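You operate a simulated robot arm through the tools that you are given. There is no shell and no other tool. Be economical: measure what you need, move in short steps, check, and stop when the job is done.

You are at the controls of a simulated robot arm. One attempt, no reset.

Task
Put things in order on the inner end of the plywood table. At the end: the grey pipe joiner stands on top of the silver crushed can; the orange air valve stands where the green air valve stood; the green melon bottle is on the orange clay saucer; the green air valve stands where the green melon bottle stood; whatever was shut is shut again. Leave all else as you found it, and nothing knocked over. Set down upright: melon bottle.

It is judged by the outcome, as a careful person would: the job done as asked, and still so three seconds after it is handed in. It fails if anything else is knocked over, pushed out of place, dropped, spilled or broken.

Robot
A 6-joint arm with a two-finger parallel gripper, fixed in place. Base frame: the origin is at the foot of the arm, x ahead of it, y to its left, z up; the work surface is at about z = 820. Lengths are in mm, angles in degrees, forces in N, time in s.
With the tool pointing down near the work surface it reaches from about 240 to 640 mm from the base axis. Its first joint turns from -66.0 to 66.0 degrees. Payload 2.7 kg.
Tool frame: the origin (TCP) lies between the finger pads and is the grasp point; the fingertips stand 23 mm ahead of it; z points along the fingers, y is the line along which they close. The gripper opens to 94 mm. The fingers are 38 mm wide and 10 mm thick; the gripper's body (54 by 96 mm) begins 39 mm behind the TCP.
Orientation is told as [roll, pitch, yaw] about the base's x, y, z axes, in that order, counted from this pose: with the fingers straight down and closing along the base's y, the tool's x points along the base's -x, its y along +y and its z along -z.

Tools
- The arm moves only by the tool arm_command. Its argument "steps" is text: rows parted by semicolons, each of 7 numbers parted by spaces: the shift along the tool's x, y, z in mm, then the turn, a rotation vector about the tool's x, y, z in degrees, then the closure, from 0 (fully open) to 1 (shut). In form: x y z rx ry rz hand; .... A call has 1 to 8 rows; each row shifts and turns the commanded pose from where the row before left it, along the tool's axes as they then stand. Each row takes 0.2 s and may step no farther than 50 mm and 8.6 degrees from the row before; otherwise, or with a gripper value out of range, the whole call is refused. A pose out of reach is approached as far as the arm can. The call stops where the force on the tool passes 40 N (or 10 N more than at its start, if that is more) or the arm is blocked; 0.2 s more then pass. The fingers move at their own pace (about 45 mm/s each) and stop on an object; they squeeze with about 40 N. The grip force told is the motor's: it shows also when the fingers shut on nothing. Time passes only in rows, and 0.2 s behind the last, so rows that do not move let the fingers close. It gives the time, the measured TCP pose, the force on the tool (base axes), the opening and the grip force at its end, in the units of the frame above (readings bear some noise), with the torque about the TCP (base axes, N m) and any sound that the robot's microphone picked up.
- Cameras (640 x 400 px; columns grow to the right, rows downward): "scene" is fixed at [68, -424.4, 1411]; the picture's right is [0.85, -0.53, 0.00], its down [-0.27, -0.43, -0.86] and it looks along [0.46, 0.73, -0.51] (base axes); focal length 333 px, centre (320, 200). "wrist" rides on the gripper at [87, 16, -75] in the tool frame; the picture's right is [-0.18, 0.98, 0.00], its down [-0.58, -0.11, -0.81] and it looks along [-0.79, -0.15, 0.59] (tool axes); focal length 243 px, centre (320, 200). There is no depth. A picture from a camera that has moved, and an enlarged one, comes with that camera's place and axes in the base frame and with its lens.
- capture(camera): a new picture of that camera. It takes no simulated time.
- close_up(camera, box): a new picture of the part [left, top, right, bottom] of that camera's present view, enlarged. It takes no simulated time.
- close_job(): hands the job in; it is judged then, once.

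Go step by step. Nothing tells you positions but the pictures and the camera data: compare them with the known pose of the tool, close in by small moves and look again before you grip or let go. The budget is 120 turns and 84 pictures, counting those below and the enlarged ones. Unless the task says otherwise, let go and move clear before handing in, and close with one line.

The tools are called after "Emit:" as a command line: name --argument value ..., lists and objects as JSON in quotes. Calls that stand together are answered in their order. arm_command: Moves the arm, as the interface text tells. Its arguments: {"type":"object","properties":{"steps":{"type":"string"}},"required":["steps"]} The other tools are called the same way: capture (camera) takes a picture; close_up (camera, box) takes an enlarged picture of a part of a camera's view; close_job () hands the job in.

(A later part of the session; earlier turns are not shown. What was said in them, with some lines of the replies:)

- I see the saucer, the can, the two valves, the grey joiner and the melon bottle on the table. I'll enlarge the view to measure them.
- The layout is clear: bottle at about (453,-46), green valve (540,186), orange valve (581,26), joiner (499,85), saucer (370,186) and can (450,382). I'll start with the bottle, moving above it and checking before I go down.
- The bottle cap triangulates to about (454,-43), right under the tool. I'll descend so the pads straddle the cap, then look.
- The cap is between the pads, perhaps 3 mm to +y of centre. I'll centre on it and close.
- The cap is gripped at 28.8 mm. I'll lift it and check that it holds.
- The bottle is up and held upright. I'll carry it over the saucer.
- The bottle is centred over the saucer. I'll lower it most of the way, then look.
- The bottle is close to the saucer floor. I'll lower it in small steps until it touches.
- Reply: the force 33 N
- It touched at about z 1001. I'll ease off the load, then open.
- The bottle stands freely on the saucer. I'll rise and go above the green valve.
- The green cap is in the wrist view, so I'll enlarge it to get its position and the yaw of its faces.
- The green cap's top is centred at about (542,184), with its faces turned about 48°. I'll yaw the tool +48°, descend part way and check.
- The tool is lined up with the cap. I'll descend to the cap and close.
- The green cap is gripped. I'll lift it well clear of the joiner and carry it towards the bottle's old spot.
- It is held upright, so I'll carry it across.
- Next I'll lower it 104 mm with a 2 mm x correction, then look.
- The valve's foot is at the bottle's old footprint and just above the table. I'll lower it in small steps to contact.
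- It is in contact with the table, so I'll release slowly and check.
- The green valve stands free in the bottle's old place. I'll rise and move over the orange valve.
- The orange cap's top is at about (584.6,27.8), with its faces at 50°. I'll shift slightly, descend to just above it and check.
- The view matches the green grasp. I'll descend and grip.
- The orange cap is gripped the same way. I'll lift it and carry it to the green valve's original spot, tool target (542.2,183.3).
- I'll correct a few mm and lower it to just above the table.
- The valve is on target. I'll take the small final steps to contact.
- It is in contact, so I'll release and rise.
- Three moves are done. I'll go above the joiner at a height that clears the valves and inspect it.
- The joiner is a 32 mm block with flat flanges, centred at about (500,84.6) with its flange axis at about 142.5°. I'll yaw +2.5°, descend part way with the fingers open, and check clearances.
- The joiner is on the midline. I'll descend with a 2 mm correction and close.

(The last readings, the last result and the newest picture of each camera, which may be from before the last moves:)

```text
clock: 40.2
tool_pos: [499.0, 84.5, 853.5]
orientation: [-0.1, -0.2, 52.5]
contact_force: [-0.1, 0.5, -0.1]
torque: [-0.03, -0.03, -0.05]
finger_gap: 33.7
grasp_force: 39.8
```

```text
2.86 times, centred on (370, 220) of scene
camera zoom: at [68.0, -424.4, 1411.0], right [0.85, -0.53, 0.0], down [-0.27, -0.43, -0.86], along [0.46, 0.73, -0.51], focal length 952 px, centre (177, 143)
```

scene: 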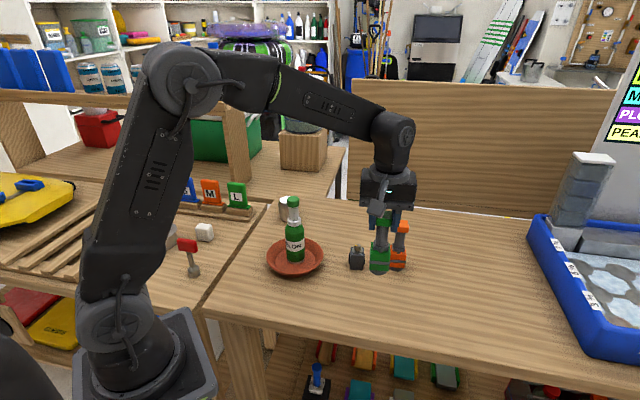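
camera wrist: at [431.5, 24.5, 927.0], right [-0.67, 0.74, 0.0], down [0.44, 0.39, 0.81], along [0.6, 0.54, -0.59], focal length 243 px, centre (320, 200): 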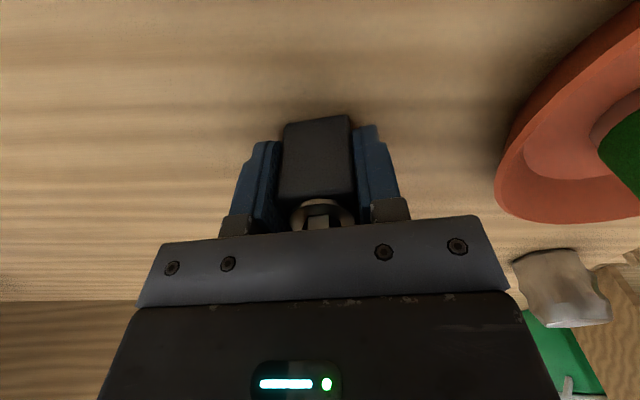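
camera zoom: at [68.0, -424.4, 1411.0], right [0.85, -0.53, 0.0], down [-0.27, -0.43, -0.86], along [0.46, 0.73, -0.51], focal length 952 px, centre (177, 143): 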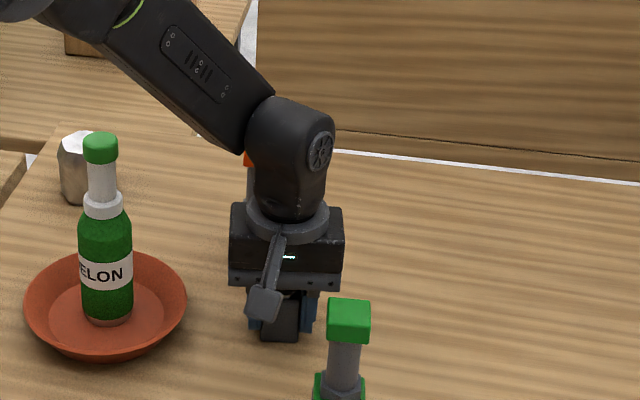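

The joiner is gripped at 33.7 mm. I'll lift it high and carry it towards the can.

Emit:
arm_command --steps "0 0 -5 0 0 0 0.75; 0 0 -30 0 0 0 0.75; 0 0 -40 0 0 0 0.75; 0 0 -40 0 0 0 0.75; 0 0 -42 0 0 0 0.75; 0 0 0 0 0 0 0.75"

Emit:
close_up --camera "scene" --box '[260, 100, 440, 290]'

Emit:
close_up --camera "scene" --box '[265, 185, 315, 230]'

```text
clock: 41.6
tool_pos: [497.3, 83.2, 1010.6]
orientation: [0.0, -0.1, 52.6]
contact_force: [-0.3, 0.1, -0.1]
torque: [0.02, 0.0, -0.03]
finger_gap: 23.5
grasp_force: 0.0
```

```text
2.11 times, centred on (350, 195) of scene
camera zoom: at [68.0, -424.4, 1411.0], right [0.85, -0.53, 0.0], down [-0.27, -0.43, -0.86], along [0.46, 0.73, -0.51], focal length 701 px, centre (257, 210)
```

zoom: 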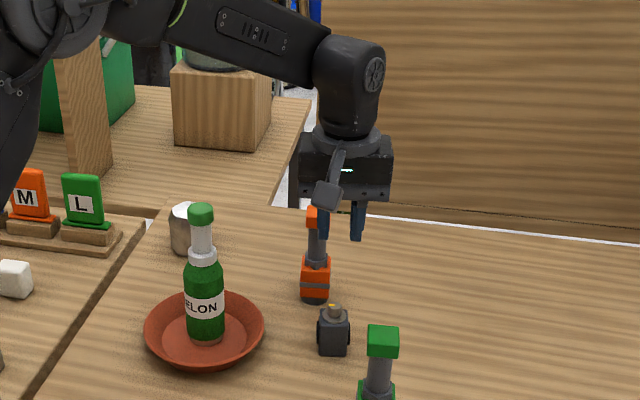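

```text
8.89 times, centred on (290, 208) of scene
camera zoom: at [68.0, -424.4, 1411.0], right [0.85, -0.53, 0.0], down [-0.27, -0.43, -0.86], along [0.46, 0.73, -0.51], focal length 2960 px, centre (587, 133)
```

zoom: 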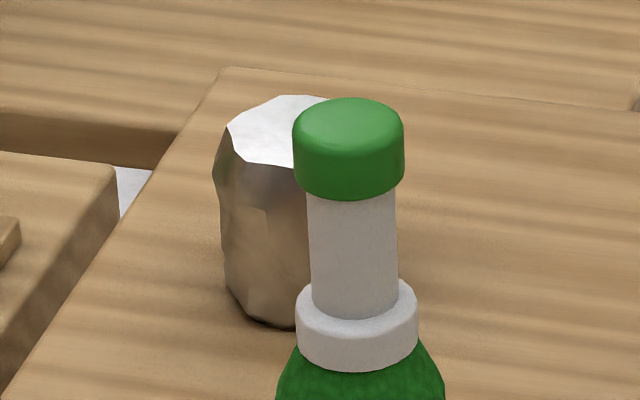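

The grip slipped off: the fingers are at 23.5 mm and the joiner is still on the table. I'll look closely at it before trying again.

Emit:
close_up --camera "scene" --box '[320, 210, 400, 280]'

Emit:
capture --camera "wrist"

```text
5.71 times, centred on (360, 245) of scene
camera zoom: at [68.0, -424.4, 1411.0], right [0.85, -0.53, 0.0], down [-0.27, -0.43, -0.86], along [0.46, 0.73, -0.51], focal length 1903 px, centre (91, -57)
```

zoom: 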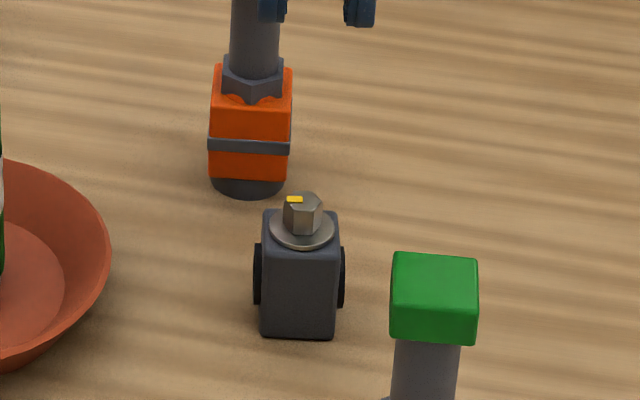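

```text
37 pictures are left
camera wrist: at [430.0, 24.2, 1084.7], right [-0.67, 0.74, 0.0], down [0.44, 0.39, 0.81], along [0.6, 0.54, -0.59], focal length 243 px, centre (320, 200)
```

wrist: 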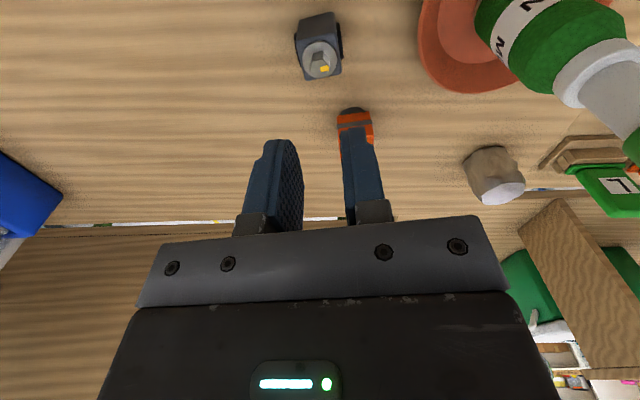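

The joiner is upright and barely moved. I'll turn the tool 90° to grip its plain flat faces, then lift slowly while watching the force.

Emit:
arm_command --steps "0 0 0 0 0 8.5 0.3; 0 0 0 0 0 8.5 0; 0 0 0 0 0 8.5 0; 0 0 0 0 0 8.5 0; 0 0 0 0 0 8.5 0; 0 0 0 0 0 8.5 0; 0 0 0 0 0 8.5 0; 0 0 0 0 0 8.5 0"

Emit:
arm_command --steps "0 0 0 0 0 8.5 0; 0 0 0 0 0 8.5 0; 0 0 0 0 0 5 0; 0 0 30 0 0 0 0; 0 0 0 0 0 0 0"

Emit:
capture --camera "wrist"

Emit:
close_up --camera "wrist" --box '[240, 0, 400, 110]'

```text
clock: 43.4
tool_pos: [499.1, 83.7, 1009.8]
orientation: [0.2, -0.1, -15.5]
contact_force: [0.1, -0.1, 0.1]
torque: [0.0, -0.01, -0.02]
finger_gap: 93.9
grasp_force: 0.1
```

```text
clock: 44.6
tool_pos: [496.7, 84.3, 979.3]
orientation: [0.3, 0.0, -37.4]
contact_force: [-0.2, 0.1, -0.2]
torque: [0.04, -0.02, 0.01]
finger_gap: 94.1
grasp_force: 0.0
```

```text
36 pictures are left
camera wrist: at [436.9, 150.3, 1055.0], right [0.74, 0.67, 0.0], down [0.39, -0.44, 0.81], along [0.54, -0.6, -0.59], focal length 243 px, centre (320, 200)
```

wrist: 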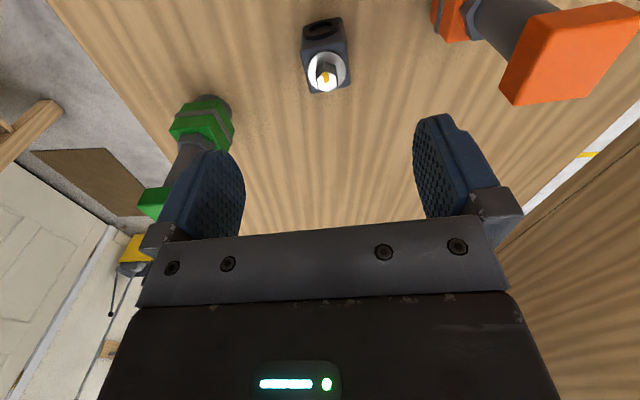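

```text
3.64 times, centred on (320, 55) of wrist
camera zoom: at [436.9, 150.3, 1055.0], right [0.74, 0.67, 0.0], down [0.39, -0.44, 0.81], along [0.54, -0.6, -0.59], focal length 882 px, centre (320, 727)
```

zoom: 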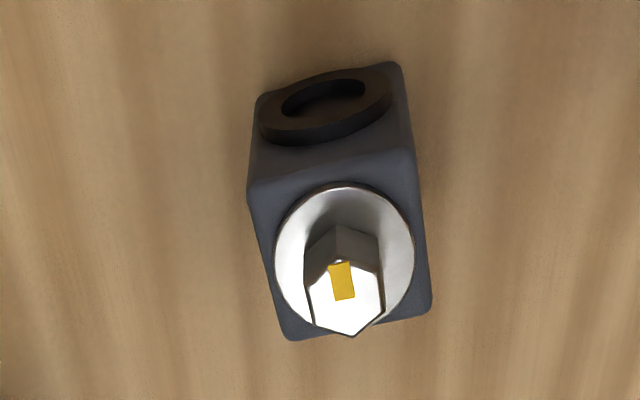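

The flat-face axis is at about 55° and the centre at about (500.7,87.7). I'll shift, yaw +2.5°, descend and grip with full closure.

Emit:
arm_command --steps "0 4.5 0 0 0 -2.5 0; 0 0 40 0 0 0 0; 0 0 40 0 0 0 0; 0 0 30 0 0 0 0; 0 0 17 0 0 0 0; 0 0 0 0 0 0 0"

Emit:
capture --camera "wrist"

```text
clock: 46.0
tool_pos: [500.8, 87.9, 855.1]
orientation: [0.3, 0.0, -35.0]
contact_force: [0.1, -0.4, -0.4]
torque: [0.02, 0.03, 0.0]
finger_gap: 94.2
grasp_force: 0.1
```

```text
34 pictures are left
camera wrist: at [438.6, 151.0, 928.1], right [0.71, 0.7, 0.0], down [0.41, -0.42, 0.81], along [0.57, -0.57, -0.59], focal length 243 px, centre (320, 200)
```

wrist: 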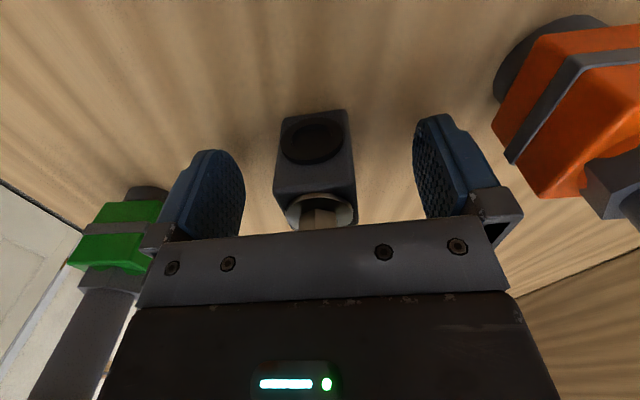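

The joiner is well centred between the fingers. I'll close fully and lift just 6 mm to test the hold.

Emit:
arm_command --steps "0 0 2 0 0 0 0.2; 0 0 0 0 0 0 0.5; 0 0 0 0 0 0 1; 0 0 0 0 0 0 1; 0 0 0 0 0 0 1; 0 0 0 0 0 0 1"

Emit:
arm_command --steps "0 0 -1 0 0 0 1; 0 0 -2 0 0 0 1; 0 0 -3 0 0 0 1; 0 0 0 0 0 0 1"

Emit:
close_up --camera "scene" --box '[320, 210, 400, 280]'

```text
clock: 47.4
tool_pos: [502.2, 87.6, 851.7]
orientation: [0.1, 0.0, -34.9]
contact_force: [-0.3, -0.6, -0.1]
torque: [-0.01, 0.0, 0.03]
finger_gap: 33.6
grasp_force: 40.4
```

```text
clock: 48.4
tool_pos: [503.4, 86.9, 857.7]
orientation: [0.2, 0.0, -34.9]
contact_force: [-0.4, -0.5, -2.1]
torque: [0.0, 0.01, 0.01]
finger_gap: 33.6
grasp_force: 39.5
```

```text
5.71 times, centred on (360, 245) of scene
camera zoom: at [68.0, -424.4, 1411.0], right [0.85, -0.53, 0.0], down [-0.27, -0.43, -0.86], along [0.46, 0.73, -0.51], focal length 1903 px, centre (91, -57)
```

zoom: 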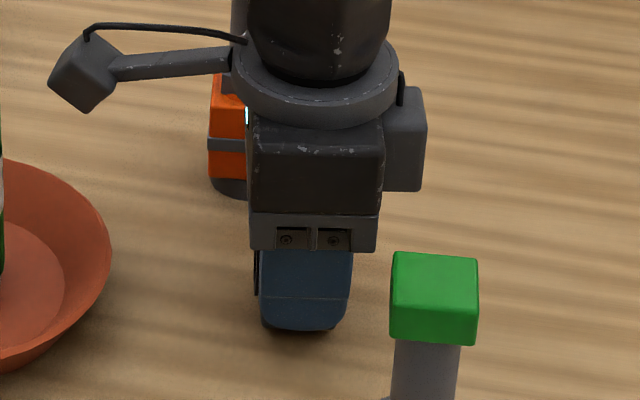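

The force shows a 2.1 N load. I'll continue lifting gently and check that it comes along.

Emit:
arm_command --steps "0 0 -4 0 0 0 1; 0 0 -5 0 0 0 1; 0 0 -5 0 0 0 1; 0 0 0 0 0 0 1; 0 0 0 0 0 0 1"

Emit:
capture --camera "wrist"

```text
clock: 49.6
tool_pos: [501.2, 88.6, 873.3]
orientation: [0.2, 0.0, -35.0]
contact_force: [-0.2, -1.0, -1.9]
torque: [0.01, 0.0, 0.02]
finger_gap: 33.6
grasp_force: 39.9
```

```text
32 pictures are left
camera wrist: at [438.5, 149.8, 945.9], right [0.71, 0.7, 0.0], down [0.41, -0.42, 0.81], along [0.57, -0.57, -0.59], focal length 243 px, centre (320, 200)
```

wrist: 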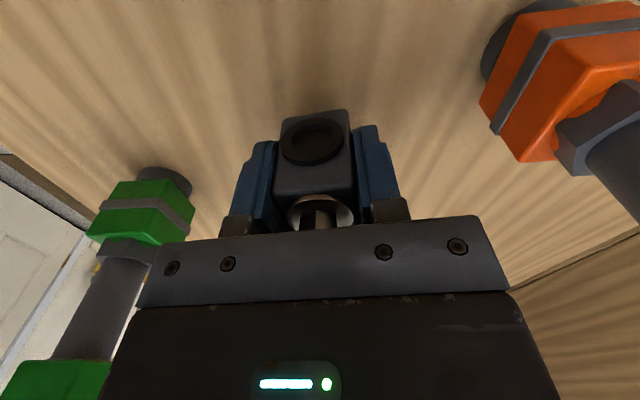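

It is held with no slip. I'll raise it steadily to travel height.

Emit:
arm_command --steps "0 0 -10 0 0 0 1; 0 0 -20 0 0 0 1; 0 0 -25 0 0 0 1; 0 0 -25 0 0 0 1; 0 0 -25 0 0 0 1; 0 0 -20 0 0 0 1; 0 0 -10 0 0 0 1; 0 0 0 0 0 0 1"

Emit:
capture --camera "wrist"

Emit:
capture --camera "scene"

```text
clock: 51.4
tool_pos: [500.8, 86.8, 1007.7]
orientation: [0.3, -0.1, -34.9]
contact_force: [0.0, -1.0, -1.7]
torque: [0.03, -0.01, -0.03]
finger_gap: 33.4
grasp_force: 40.7
```

```text
31 pictures are left
camera wrist: at [438.1, 149.6, 1081.2], right [0.71, 0.7, 0.0], down [0.41, -0.42, 0.81], along [0.57, -0.57, -0.59], focal length 243 px, centre (320, 200)
```

wrist: 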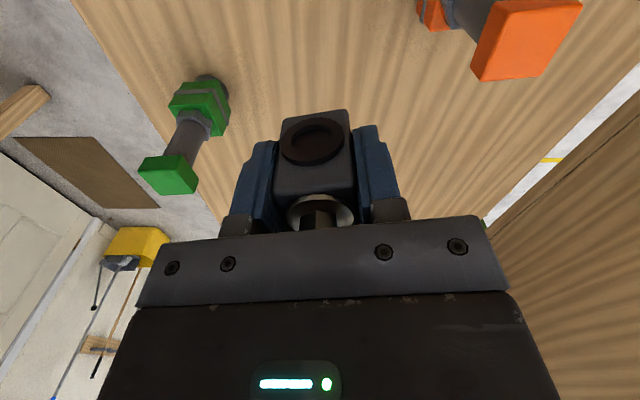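

```text
30 pictures are left
```

scene: 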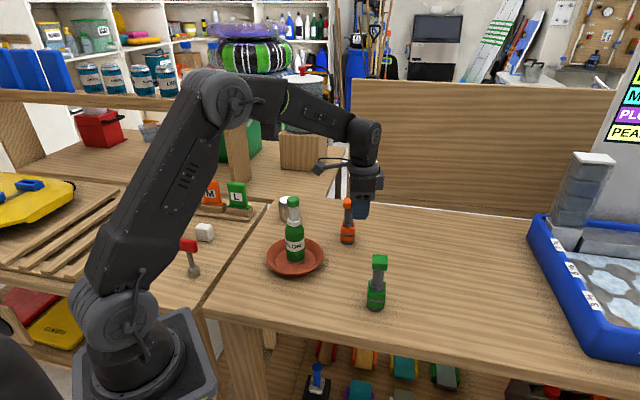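

It is held firmly. I'll rotate the tool back to yaw +55° for a clearer view at the can.

Emit:
arm_command --steps "0 0 0 0 0 -5 1; 0 0 0 0 0 -8 1; 0 0 0 0 0 -8.5 1; 0 0 0 0 0 -8.5 1; 0 0 0 0 0 -8.5 1; 0 0 0 0 0 -8.5 1; 0 0 0 0 0 -8.5 1; 0 0 0 0 0 -8.5 1"

Emit:
arm_command --steps "0 0 0 0 0 -8.5 1; 0 0 0 0 0 -8.5 1; 0 0 0 0 0 -6 1; 0 0 0 0 0 -3 1; 0 0 0 0 0 0 1"

```text
clock: 53.2
tool_pos: [502.6, 86.3, 1006.6]
orientation: [0.0, 0.0, 29.2]
contact_force: [-0.2, 0.2, 0.2]
torque: [-0.03, 0.0, 0.01]
finger_gap: 33.4
grasp_force: 40.0
```

```text
clock: 54.4
tool_pos: [502.6, 86.2, 1006.1]
orientation: [-0.1, -0.1, 55.2]
contact_force: [0.3, -0.6, -1.7]
torque: [0.03, 0.02, 0.01]
finger_gap: 33.4
grasp_force: 40.4
```

Next I'll carry it over the can.

Emit:
arm_command --steps "-16 16 0 0 0 0 1; -33 33 0 0 0 0 1; -33 33 0 0 0 0 1; -33 33 0 0 0 0 1; -33 33 0 0 0 0 1; -32 32 0 0 0 0 1; -20 20 0 0 0 0 1; -12 12 0 0 0 0 1"

Emit:
arm_command --steps "0 0 0 0 0 0 1"

Emit:
capture --camera "wrist"

Emit:
close_up --camera "scene" --box '[230, 110, 350, 240]'

```text
clock: 56.2
tool_pos: [447.1, 380.9, 1005.1]
orientation: [0.1, 0.0, 55.1]
contact_force: [-0.4, -0.2, -1.2]
torque: [-0.02, -0.03, -0.03]
finger_gap: 33.5
grasp_force: 39.8
```

```text
clock: 56.6
tool_pos: [448.7, 381.6, 1005.6]
orientation: [0.0, 0.0, 55.1]
contact_force: [-0.2, -0.7, -0.9]
torque: [0.01, 0.0, 0.0]
finger_gap: 33.8
grasp_force: 40.2
```

```text
29 pictures are left
camera wrist: at [383.6, 319.9, 1079.2], right [-0.7, 0.71, 0.0], down [0.42, 0.41, 0.81], along [0.58, 0.57, -0.59], focal length 243 px, centre (320, 200)
```

wrist: 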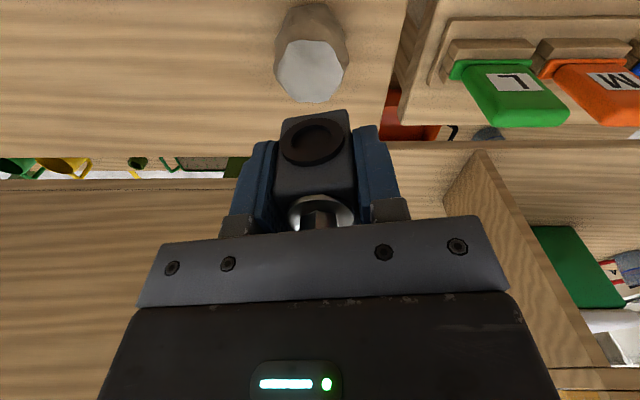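

```text
3.08 times, centred on (290, 175) of scene
camera zoom: at [68.0, -424.3, 1411.0], right [0.85, -0.53, 0.0], down [-0.27, -0.43, -0.86], along [0.46, 0.73, -0.51], focal length 1025 px, centre (412, 277)
```

zoom: 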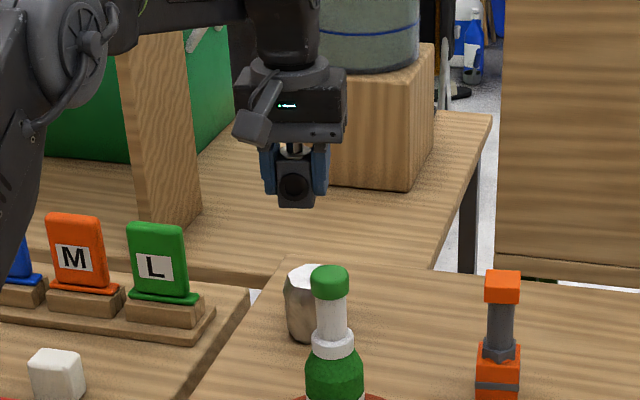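

The can top is visible beneath, so I'll enlarge it to find its centre.

Emit:
close_up --camera "wrist" --box '[240, 0, 400, 110]'

Emit:
close_up --camera "scene" --box '[265, 170, 325, 230]'

```text
3.64 times, centred on (320, 55) of wrist
camera zoom: at [383.6, 319.9, 1079.2], right [-0.7, 0.71, 0.0], down [0.42, 0.41, 0.81], along [0.58, 0.57, -0.59], focal length 882 px, centre (320, 727)
```

zoom: 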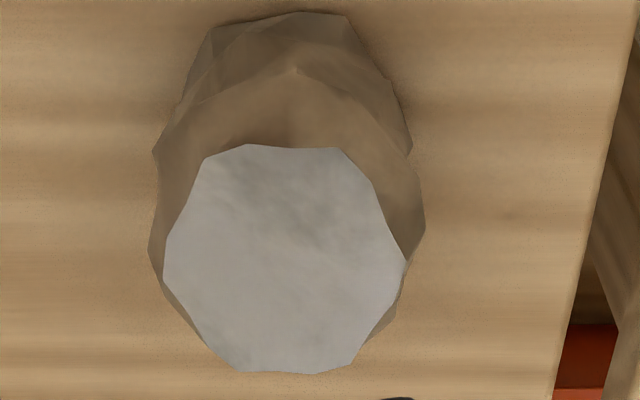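

```text
6.67 times, centred on (295, 200) of scene
camera zoom: at [68.0, -424.3, 1411.0], right [0.85, -0.53, 0.0], down [-0.27, -0.43, -0.86], along [0.46, 0.73, -0.51], focal length 2220 px, centre (487, 200)
```

zoom: 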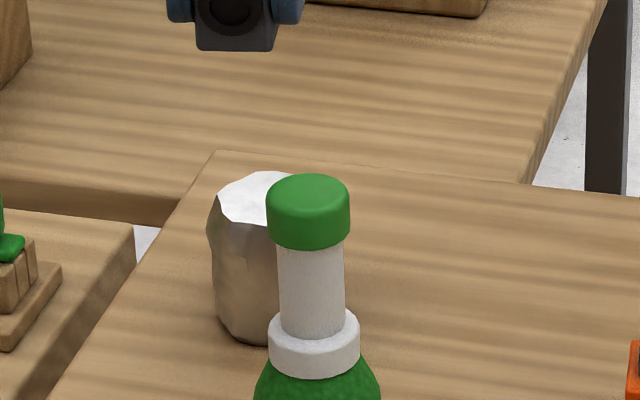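

The can top is flat, about 51 mm wide, and centred at about (455,380,889). I'll shift onto it and lower to about 24 mm above.

Emit:
arm_command --steps "-2.7 -6.3 0 0 0 0 1; 0 0 20 0 0 0 1; 0 0 25 0 0 0 1; 0 0 15 0 0 0 1; 0 0 0 0 0 0 1"

Emit:
capture --camera "wrist"

Emit:
close_up --camera "scene" --box '[255, 150, 335, 230]'

```text
clock: 57.8
tool_pos: [455.5, 381.5, 947.1]
orientation: [-0.1, -0.2, 55.0]
contact_force: [-0.7, 0.2, -1.2]
torque: [0.03, -0.02, -0.01]
finger_gap: 33.7
grasp_force: 39.7
```

```text
25 pictures are left
camera wrist: at [390.6, 319.3, 1021.1], right [-0.7, 0.71, 0.0], down [0.42, 0.41, 0.81], along [0.58, 0.57, -0.59], focal length 243 px, centre (320, 200)
```

wrist: 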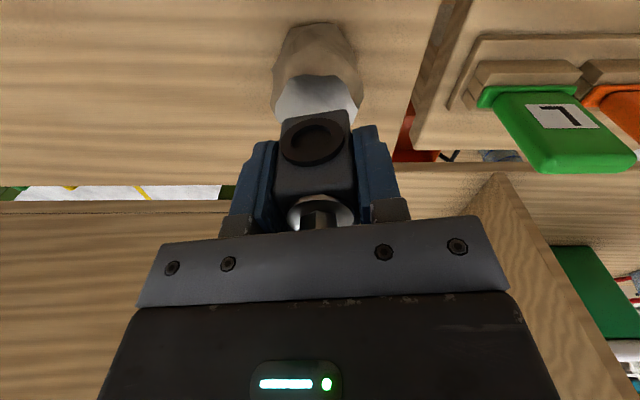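

```text
5.00 times, centred on (295, 190) of scene
camera zoom: at [68.0, -424.3, 1411.0], right [0.85, -0.53, 0.0], down [-0.27, -0.43, -0.86], along [0.46, 0.73, -0.51], focal length 1665 px, centre (445, 250)
```

zoom: 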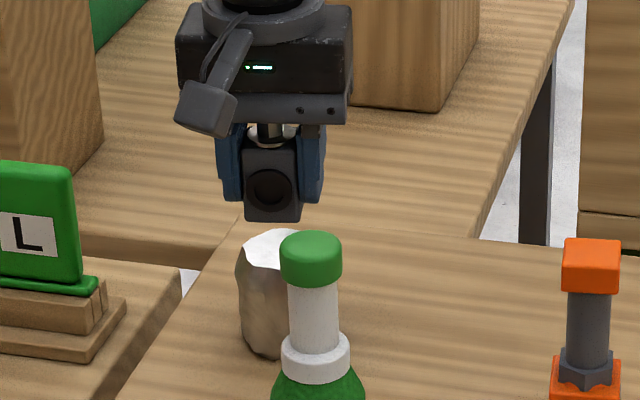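

The alignment checks agree to within a few mm, and the 51 mm top leaves room for the 33 mm block. I'll nudge 2.5 mm as a compromise, then lower close and check again.

Emit:
arm_command --steps "0 -2.5 8 0 0 0 1; 0 0 8 0 0 0 1; 0 0 4 0 0 0 1; 0 0 0 0 0 0 1"

Emit:
close_up --camera "wrist" --box '[220, 40, 420, 240]'

Emit:
close_up --camera "scene" --box '[265, 170, 325, 230]'

```text
clock: 58.8
tool_pos: [457.7, 379.0, 926.5]
orientation: [0.1, -0.1, 55.1]
contact_force: [-1.1, 0.8, -1.4]
torque: [0.01, 0.0, -0.01]
finger_gap: 33.8
grasp_force: 40.1
```

```text
2.00 times, centred on (320, 140) of wrist
camera zoom: at [392.8, 318.0, 1000.7], right [-0.7, 0.71, 0.0], down [0.42, 0.41, 0.81], along [0.58, 0.57, -0.59], focal length 485 px, centre (320, 320)
```

zoom: 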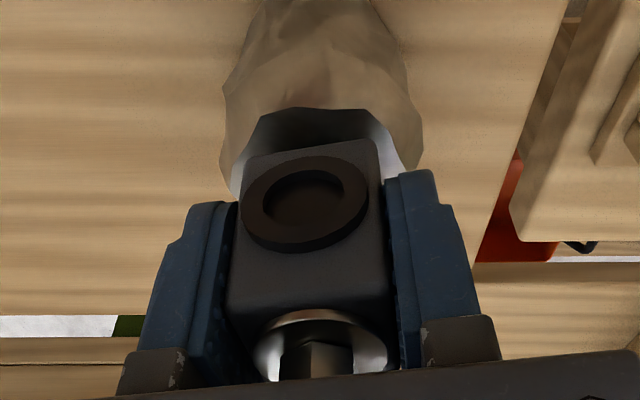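

```text
6.67 times, centred on (295, 200) of scene
camera zoom: at [68.0, -424.3, 1411.0], right [0.85, -0.53, 0.0], down [-0.27, -0.43, -0.86], along [0.46, 0.73, -0.51], focal length 2220 px, centre (487, 200)
```

zoom: 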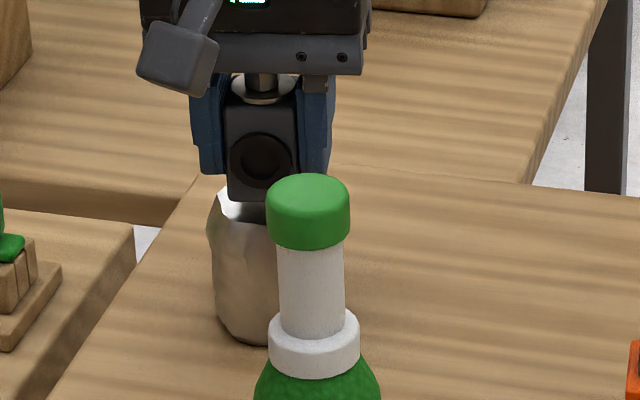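

The joiner sits centred over the can to within a few mm. I'll lower in small steps to contact.

Emit:
arm_command --steps "1 0 1.5 0 0 0 1; 0 0 1.5 0 0 0 1; 0 0 0 0 0 0 1"

Emit:
arm_command --steps "0 0 1 0 0 0 1; 0 0 0 0 0 0 1"

Emit:
arm_command --steps "0 0 1 0 0 0 1; 0 0 0 0 0 0 1"

```text
clock: 59.6
tool_pos: [457.9, 379.3, 923.8]
orientation: [-0.2, -0.2, 55.1]
contact_force: [0.2, 0.6, -2.2]
torque: [0.01, 0.02, -0.02]
finger_gap: 33.6
grasp_force: 39.7
```

```text
clock: 60.2
tool_pos: [457.4, 378.1, 922.7]
orientation: [0.1, -0.2, 55.1]
contact_force: [-0.5, -0.3, -1.2]
torque: [0.01, -0.01, 0.0]
finger_gap: 33.4
grasp_force: 40.1
```

```text
clock: 60.8
tool_pos: [456.2, 378.6, 922.4]
orientation: [0.0, -0.3, 55.1]
contact_force: [0.1, 0.9, -1.2]
torque: [0.01, -0.01, -0.02]
finger_gap: 33.5
grasp_force: 40.0
```

Emit:
arm_command --steps "0 0 1 0 0 0 1; 0 0 0 0 0 0 1"

Emit:
arm_command --steps "0 0 1 0 0 0 1; 0 0 0 0 0 0 1"

```text
clock: 61.4
tool_pos: [457.9, 379.8, 921.9]
orientation: [0.0, -0.1, 55.1]
contact_force: [-0.4, 0.1, -1.3]
torque: [0.0, 0.0, -0.02]
finger_gap: 33.7
grasp_force: 39.8
```

```text
clock: 62.0
tool_pos: [457.5, 378.9, 918.9]
orientation: [0.0, -0.2, 55.1]
contact_force: [0.0, -0.9, -1.3]
torque: [-0.04, -0.04, 0.0]
finger_gap: 33.3
grasp_force: 40.4
```

Emit:
arm_command --steps "0 0 1 0 0 0 1; 0 0 0 0 0 0 1"

Emit:
arm_command --steps "0 0 1 0 0 0 1; 0 0 0 0 0 0 1"

```text
clock: 62.6
tool_pos: [456.5, 378.0, 919.1]
orientation: [0.1, -0.2, 55.1]
contact_force: [0.5, -0.6, -1.8]
torque: [0.01, 0.03, -0.02]
finger_gap: 33.8
grasp_force: 40.7
```

```text
clock: 63.2
tool_pos: [457.0, 377.9, 917.8]
orientation: [-0.1, -0.2, 55.0]
contact_force: [0.1, -0.1, -0.9]
torque: [-0.02, 0.03, 0.03]
finger_gap: 33.7
grasp_force: 40.3
```

There is no contact yet, so I'll check the gap visually.

Emit:
close_up --camera "wrist" --box '[220, 40, 420, 240]'

Emit:
close_up --camera "scene" --box '[265, 170, 325, 230]'

```text
2.00 times, centred on (320, 140) of wrist
camera zoom: at [392.8, 317.5, 992.3], right [-0.7, 0.71, 0.0], down [0.42, 0.41, 0.81], along [0.58, 0.57, -0.59], focal length 485 px, centre (320, 320)
```

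zoom: 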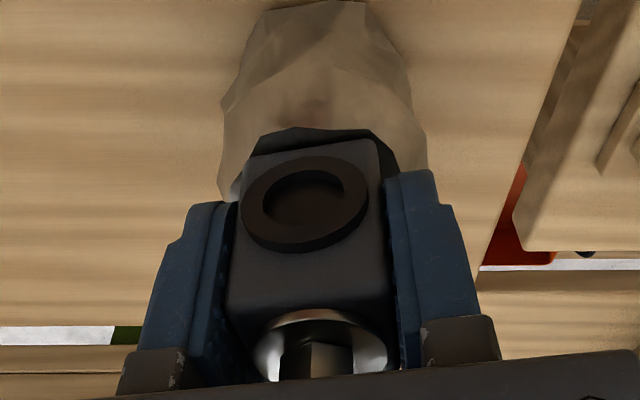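

```text
6.67 times, centred on (295, 200) of scene
camera zoom: at [68.0, -424.3, 1411.0], right [0.85, -0.53, 0.0], down [-0.27, -0.43, -0.86], along [0.46, 0.73, -0.51], focal length 2220 px, centre (487, 200)
```

zoom: 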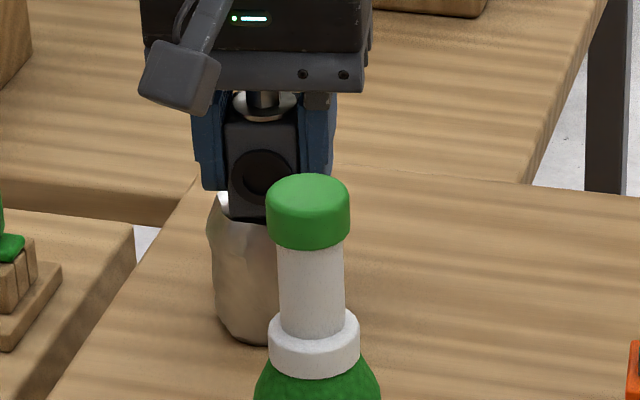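

The joiner is just above the top and about 4 mm too near. I'll shift it 3 mm further in and continue down.

Emit:
arm_command --steps "-3 0 0 0 0 0 1; 0 0 1 0 0 0 1; 0 0 0 0 0 0 1"

Emit:
arm_command --steps "0 0 1 0 0 0 1; 0 0 0 0 0 0 1"

Emit:
arm_command --steps "0 0 1 0 0 0 1; 0 0 0 0 0 0 1"

```text
clock: 64.0
tool_pos: [459.0, 380.3, 918.5]
orientation: [0.1, -0.3, 55.2]
contact_force: [0.2, -0.8, 5.0]
torque: [-0.05, 0.05, -0.01]
finger_gap: 33.7
grasp_force: 39.6
```

```text
clock: 64.6
tool_pos: [459.8, 381.4, 917.3]
orientation: [-0.1, -0.5, 55.1]
contact_force: [-0.6, -1.1, 15.3]
torque: [-0.14, 0.09, 0.01]
finger_gap: 33.7
grasp_force: 40.0
```

```text
clock: 65.2
tool_pos: [458.2, 381.3, 917.6]
orientation: [-0.1, -0.5, 55.1]
contact_force: [-0.8, -1.4, 26.8]
torque: [-0.18, 0.17, -0.03]
finger_gap: 33.7
grasp_force: 39.7
```

It is in firm, flat contact with little torque. I'll ease off the load and open slowly.

Emit:
arm_command --steps "0 0 -1 0 0 0 1; 0 0 -1 0 0 0 1; 0 0 0 0 0 0 1"

Emit:
arm_command --steps "0 0 0 0 0 0 0.6; 0 0 0 0 0 0 0.55; 0 0 0 0 0 0 0.45; 0 0 0 0 0 0 0.35; 0 0 0 0 0 0 0.25; 0 0 0 0 0 0 0.25"

Emit:
capture --camera "wrist"

Emit:
close_up --camera "scene" --box '[265, 170, 325, 230]'

```text
clock: 66.0
tool_pos: [458.5, 380.5, 917.2]
orientation: [0.0, -0.3, 55.1]
contact_force: [1.5, 2.6, 16.1]
torque: [0.1, -0.08, 0.01]
finger_gap: 33.4
grasp_force: 40.1
```

```text
clock: 67.4
tool_pos: [458.1, 381.4, 917.7]
orientation: [0.0, -0.2, 55.1]
contact_force: [0.5, 0.4, 0.7]
torque: [0.01, 0.0, -0.03]
finger_gap: 70.7
grasp_force: 0.0
```

```text
19 pictures are left
camera wrist: at [394.7, 319.6, 991.1], right [-0.7, 0.71, 0.0], down [0.42, 0.41, 0.81], along [0.58, 0.57, -0.59], focal length 243 px, centre (320, 200)
```

wrist: 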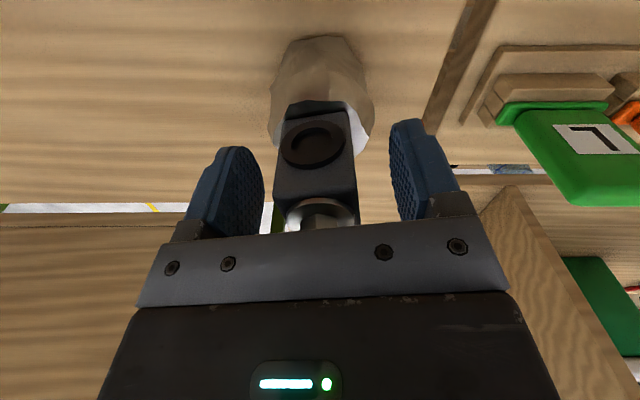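

```text
6.67 times, centred on (295, 200) of scene
camera zoom: at [68.0, -424.4, 1411.0], right [0.85, -0.53, 0.0], down [-0.27, -0.43, -0.86], along [0.46, 0.73, -0.51], focal length 2220 px, centre (487, 200)
```

zoom: 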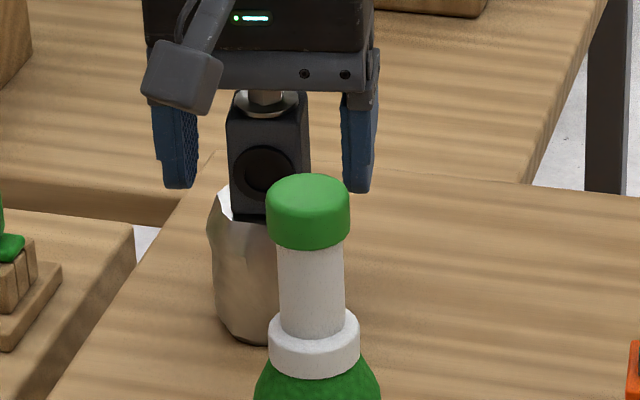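

The joiner stands on the can. I'll rise straight up well clear and check everything.

Emit:
arm_command --steps "0 0 -15 0 0 0 0.15; 0 0 -35 0 0 0 0.1; 0 0 -45 0 0 0 0; 0 0 -45 0 0 0 0; 0 0 -45 0 0 0 0; 0 0 0 0 0 0 0"

Emit:
capture --camera "wrist"

Emit:
capture --camera "scene"

Emit:
close_up --camera "scene" --box '[240, 170, 440, 320]'

```text
clock: 68.8
tool_pos: [461.0, 380.3, 1101.7]
orientation: [0.0, -0.1, 55.1]
contact_force: [0.0, -0.6, -0.4]
torque: [-0.04, 0.0, 0.01]
finger_gap: 94.0
grasp_force: 0.0
```

```text
17 pictures are left
camera wrist: at [396.5, 319.0, 1176.1], right [-0.7, 0.71, 0.0], down [0.42, 0.41, 0.81], along [0.58, 0.57, -0.59], focal length 243 px, centre (320, 200)
```

wrist: 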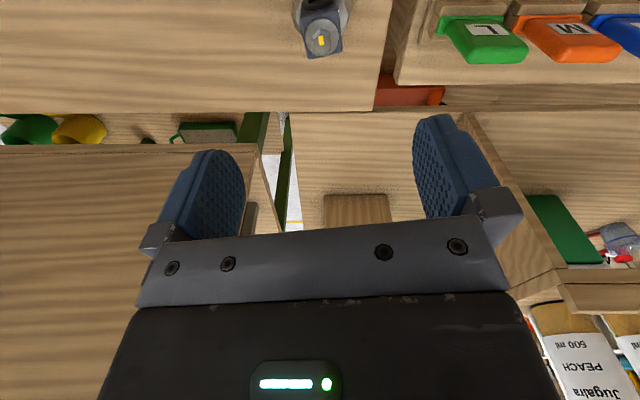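

```text
16 pictures are left
```

scene: 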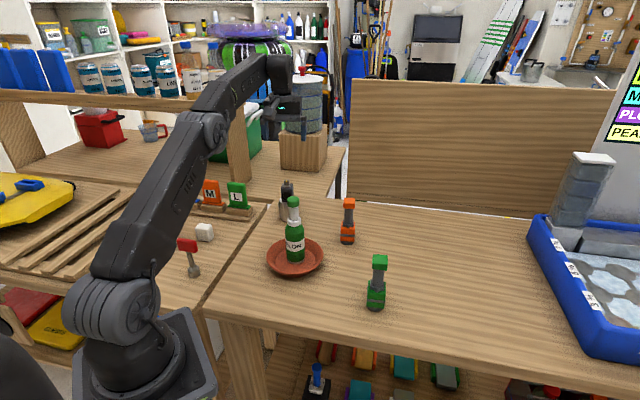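

```text
2.67 times, centred on (340, 245) of scene
camera zoom: at [68.0, -424.4, 1411.0], right [0.85, -0.53, 0.0], down [-0.27, -0.43, -0.86], along [0.46, 0.73, -0.51], focal length 888 px, centre (267, 80)
```

zoom: 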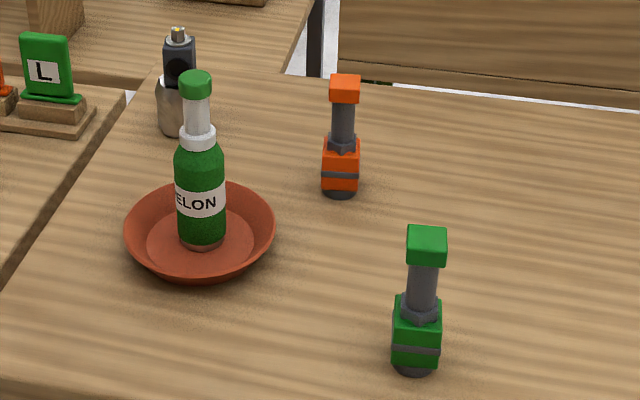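

The final pictures show everything upright and in place, nothing had to be opened, and the arm is clear, so I'm handing in.

Emit:
close_job

```text
The job is handed in.
```

The joiner is on the can, the orange valve stands where the green one was, the green valve stands where the bottle was, and the melon bottle is upright on the saucer. My first grip on the joiner slipped and shifted it a couple of mm, but nothing fell.
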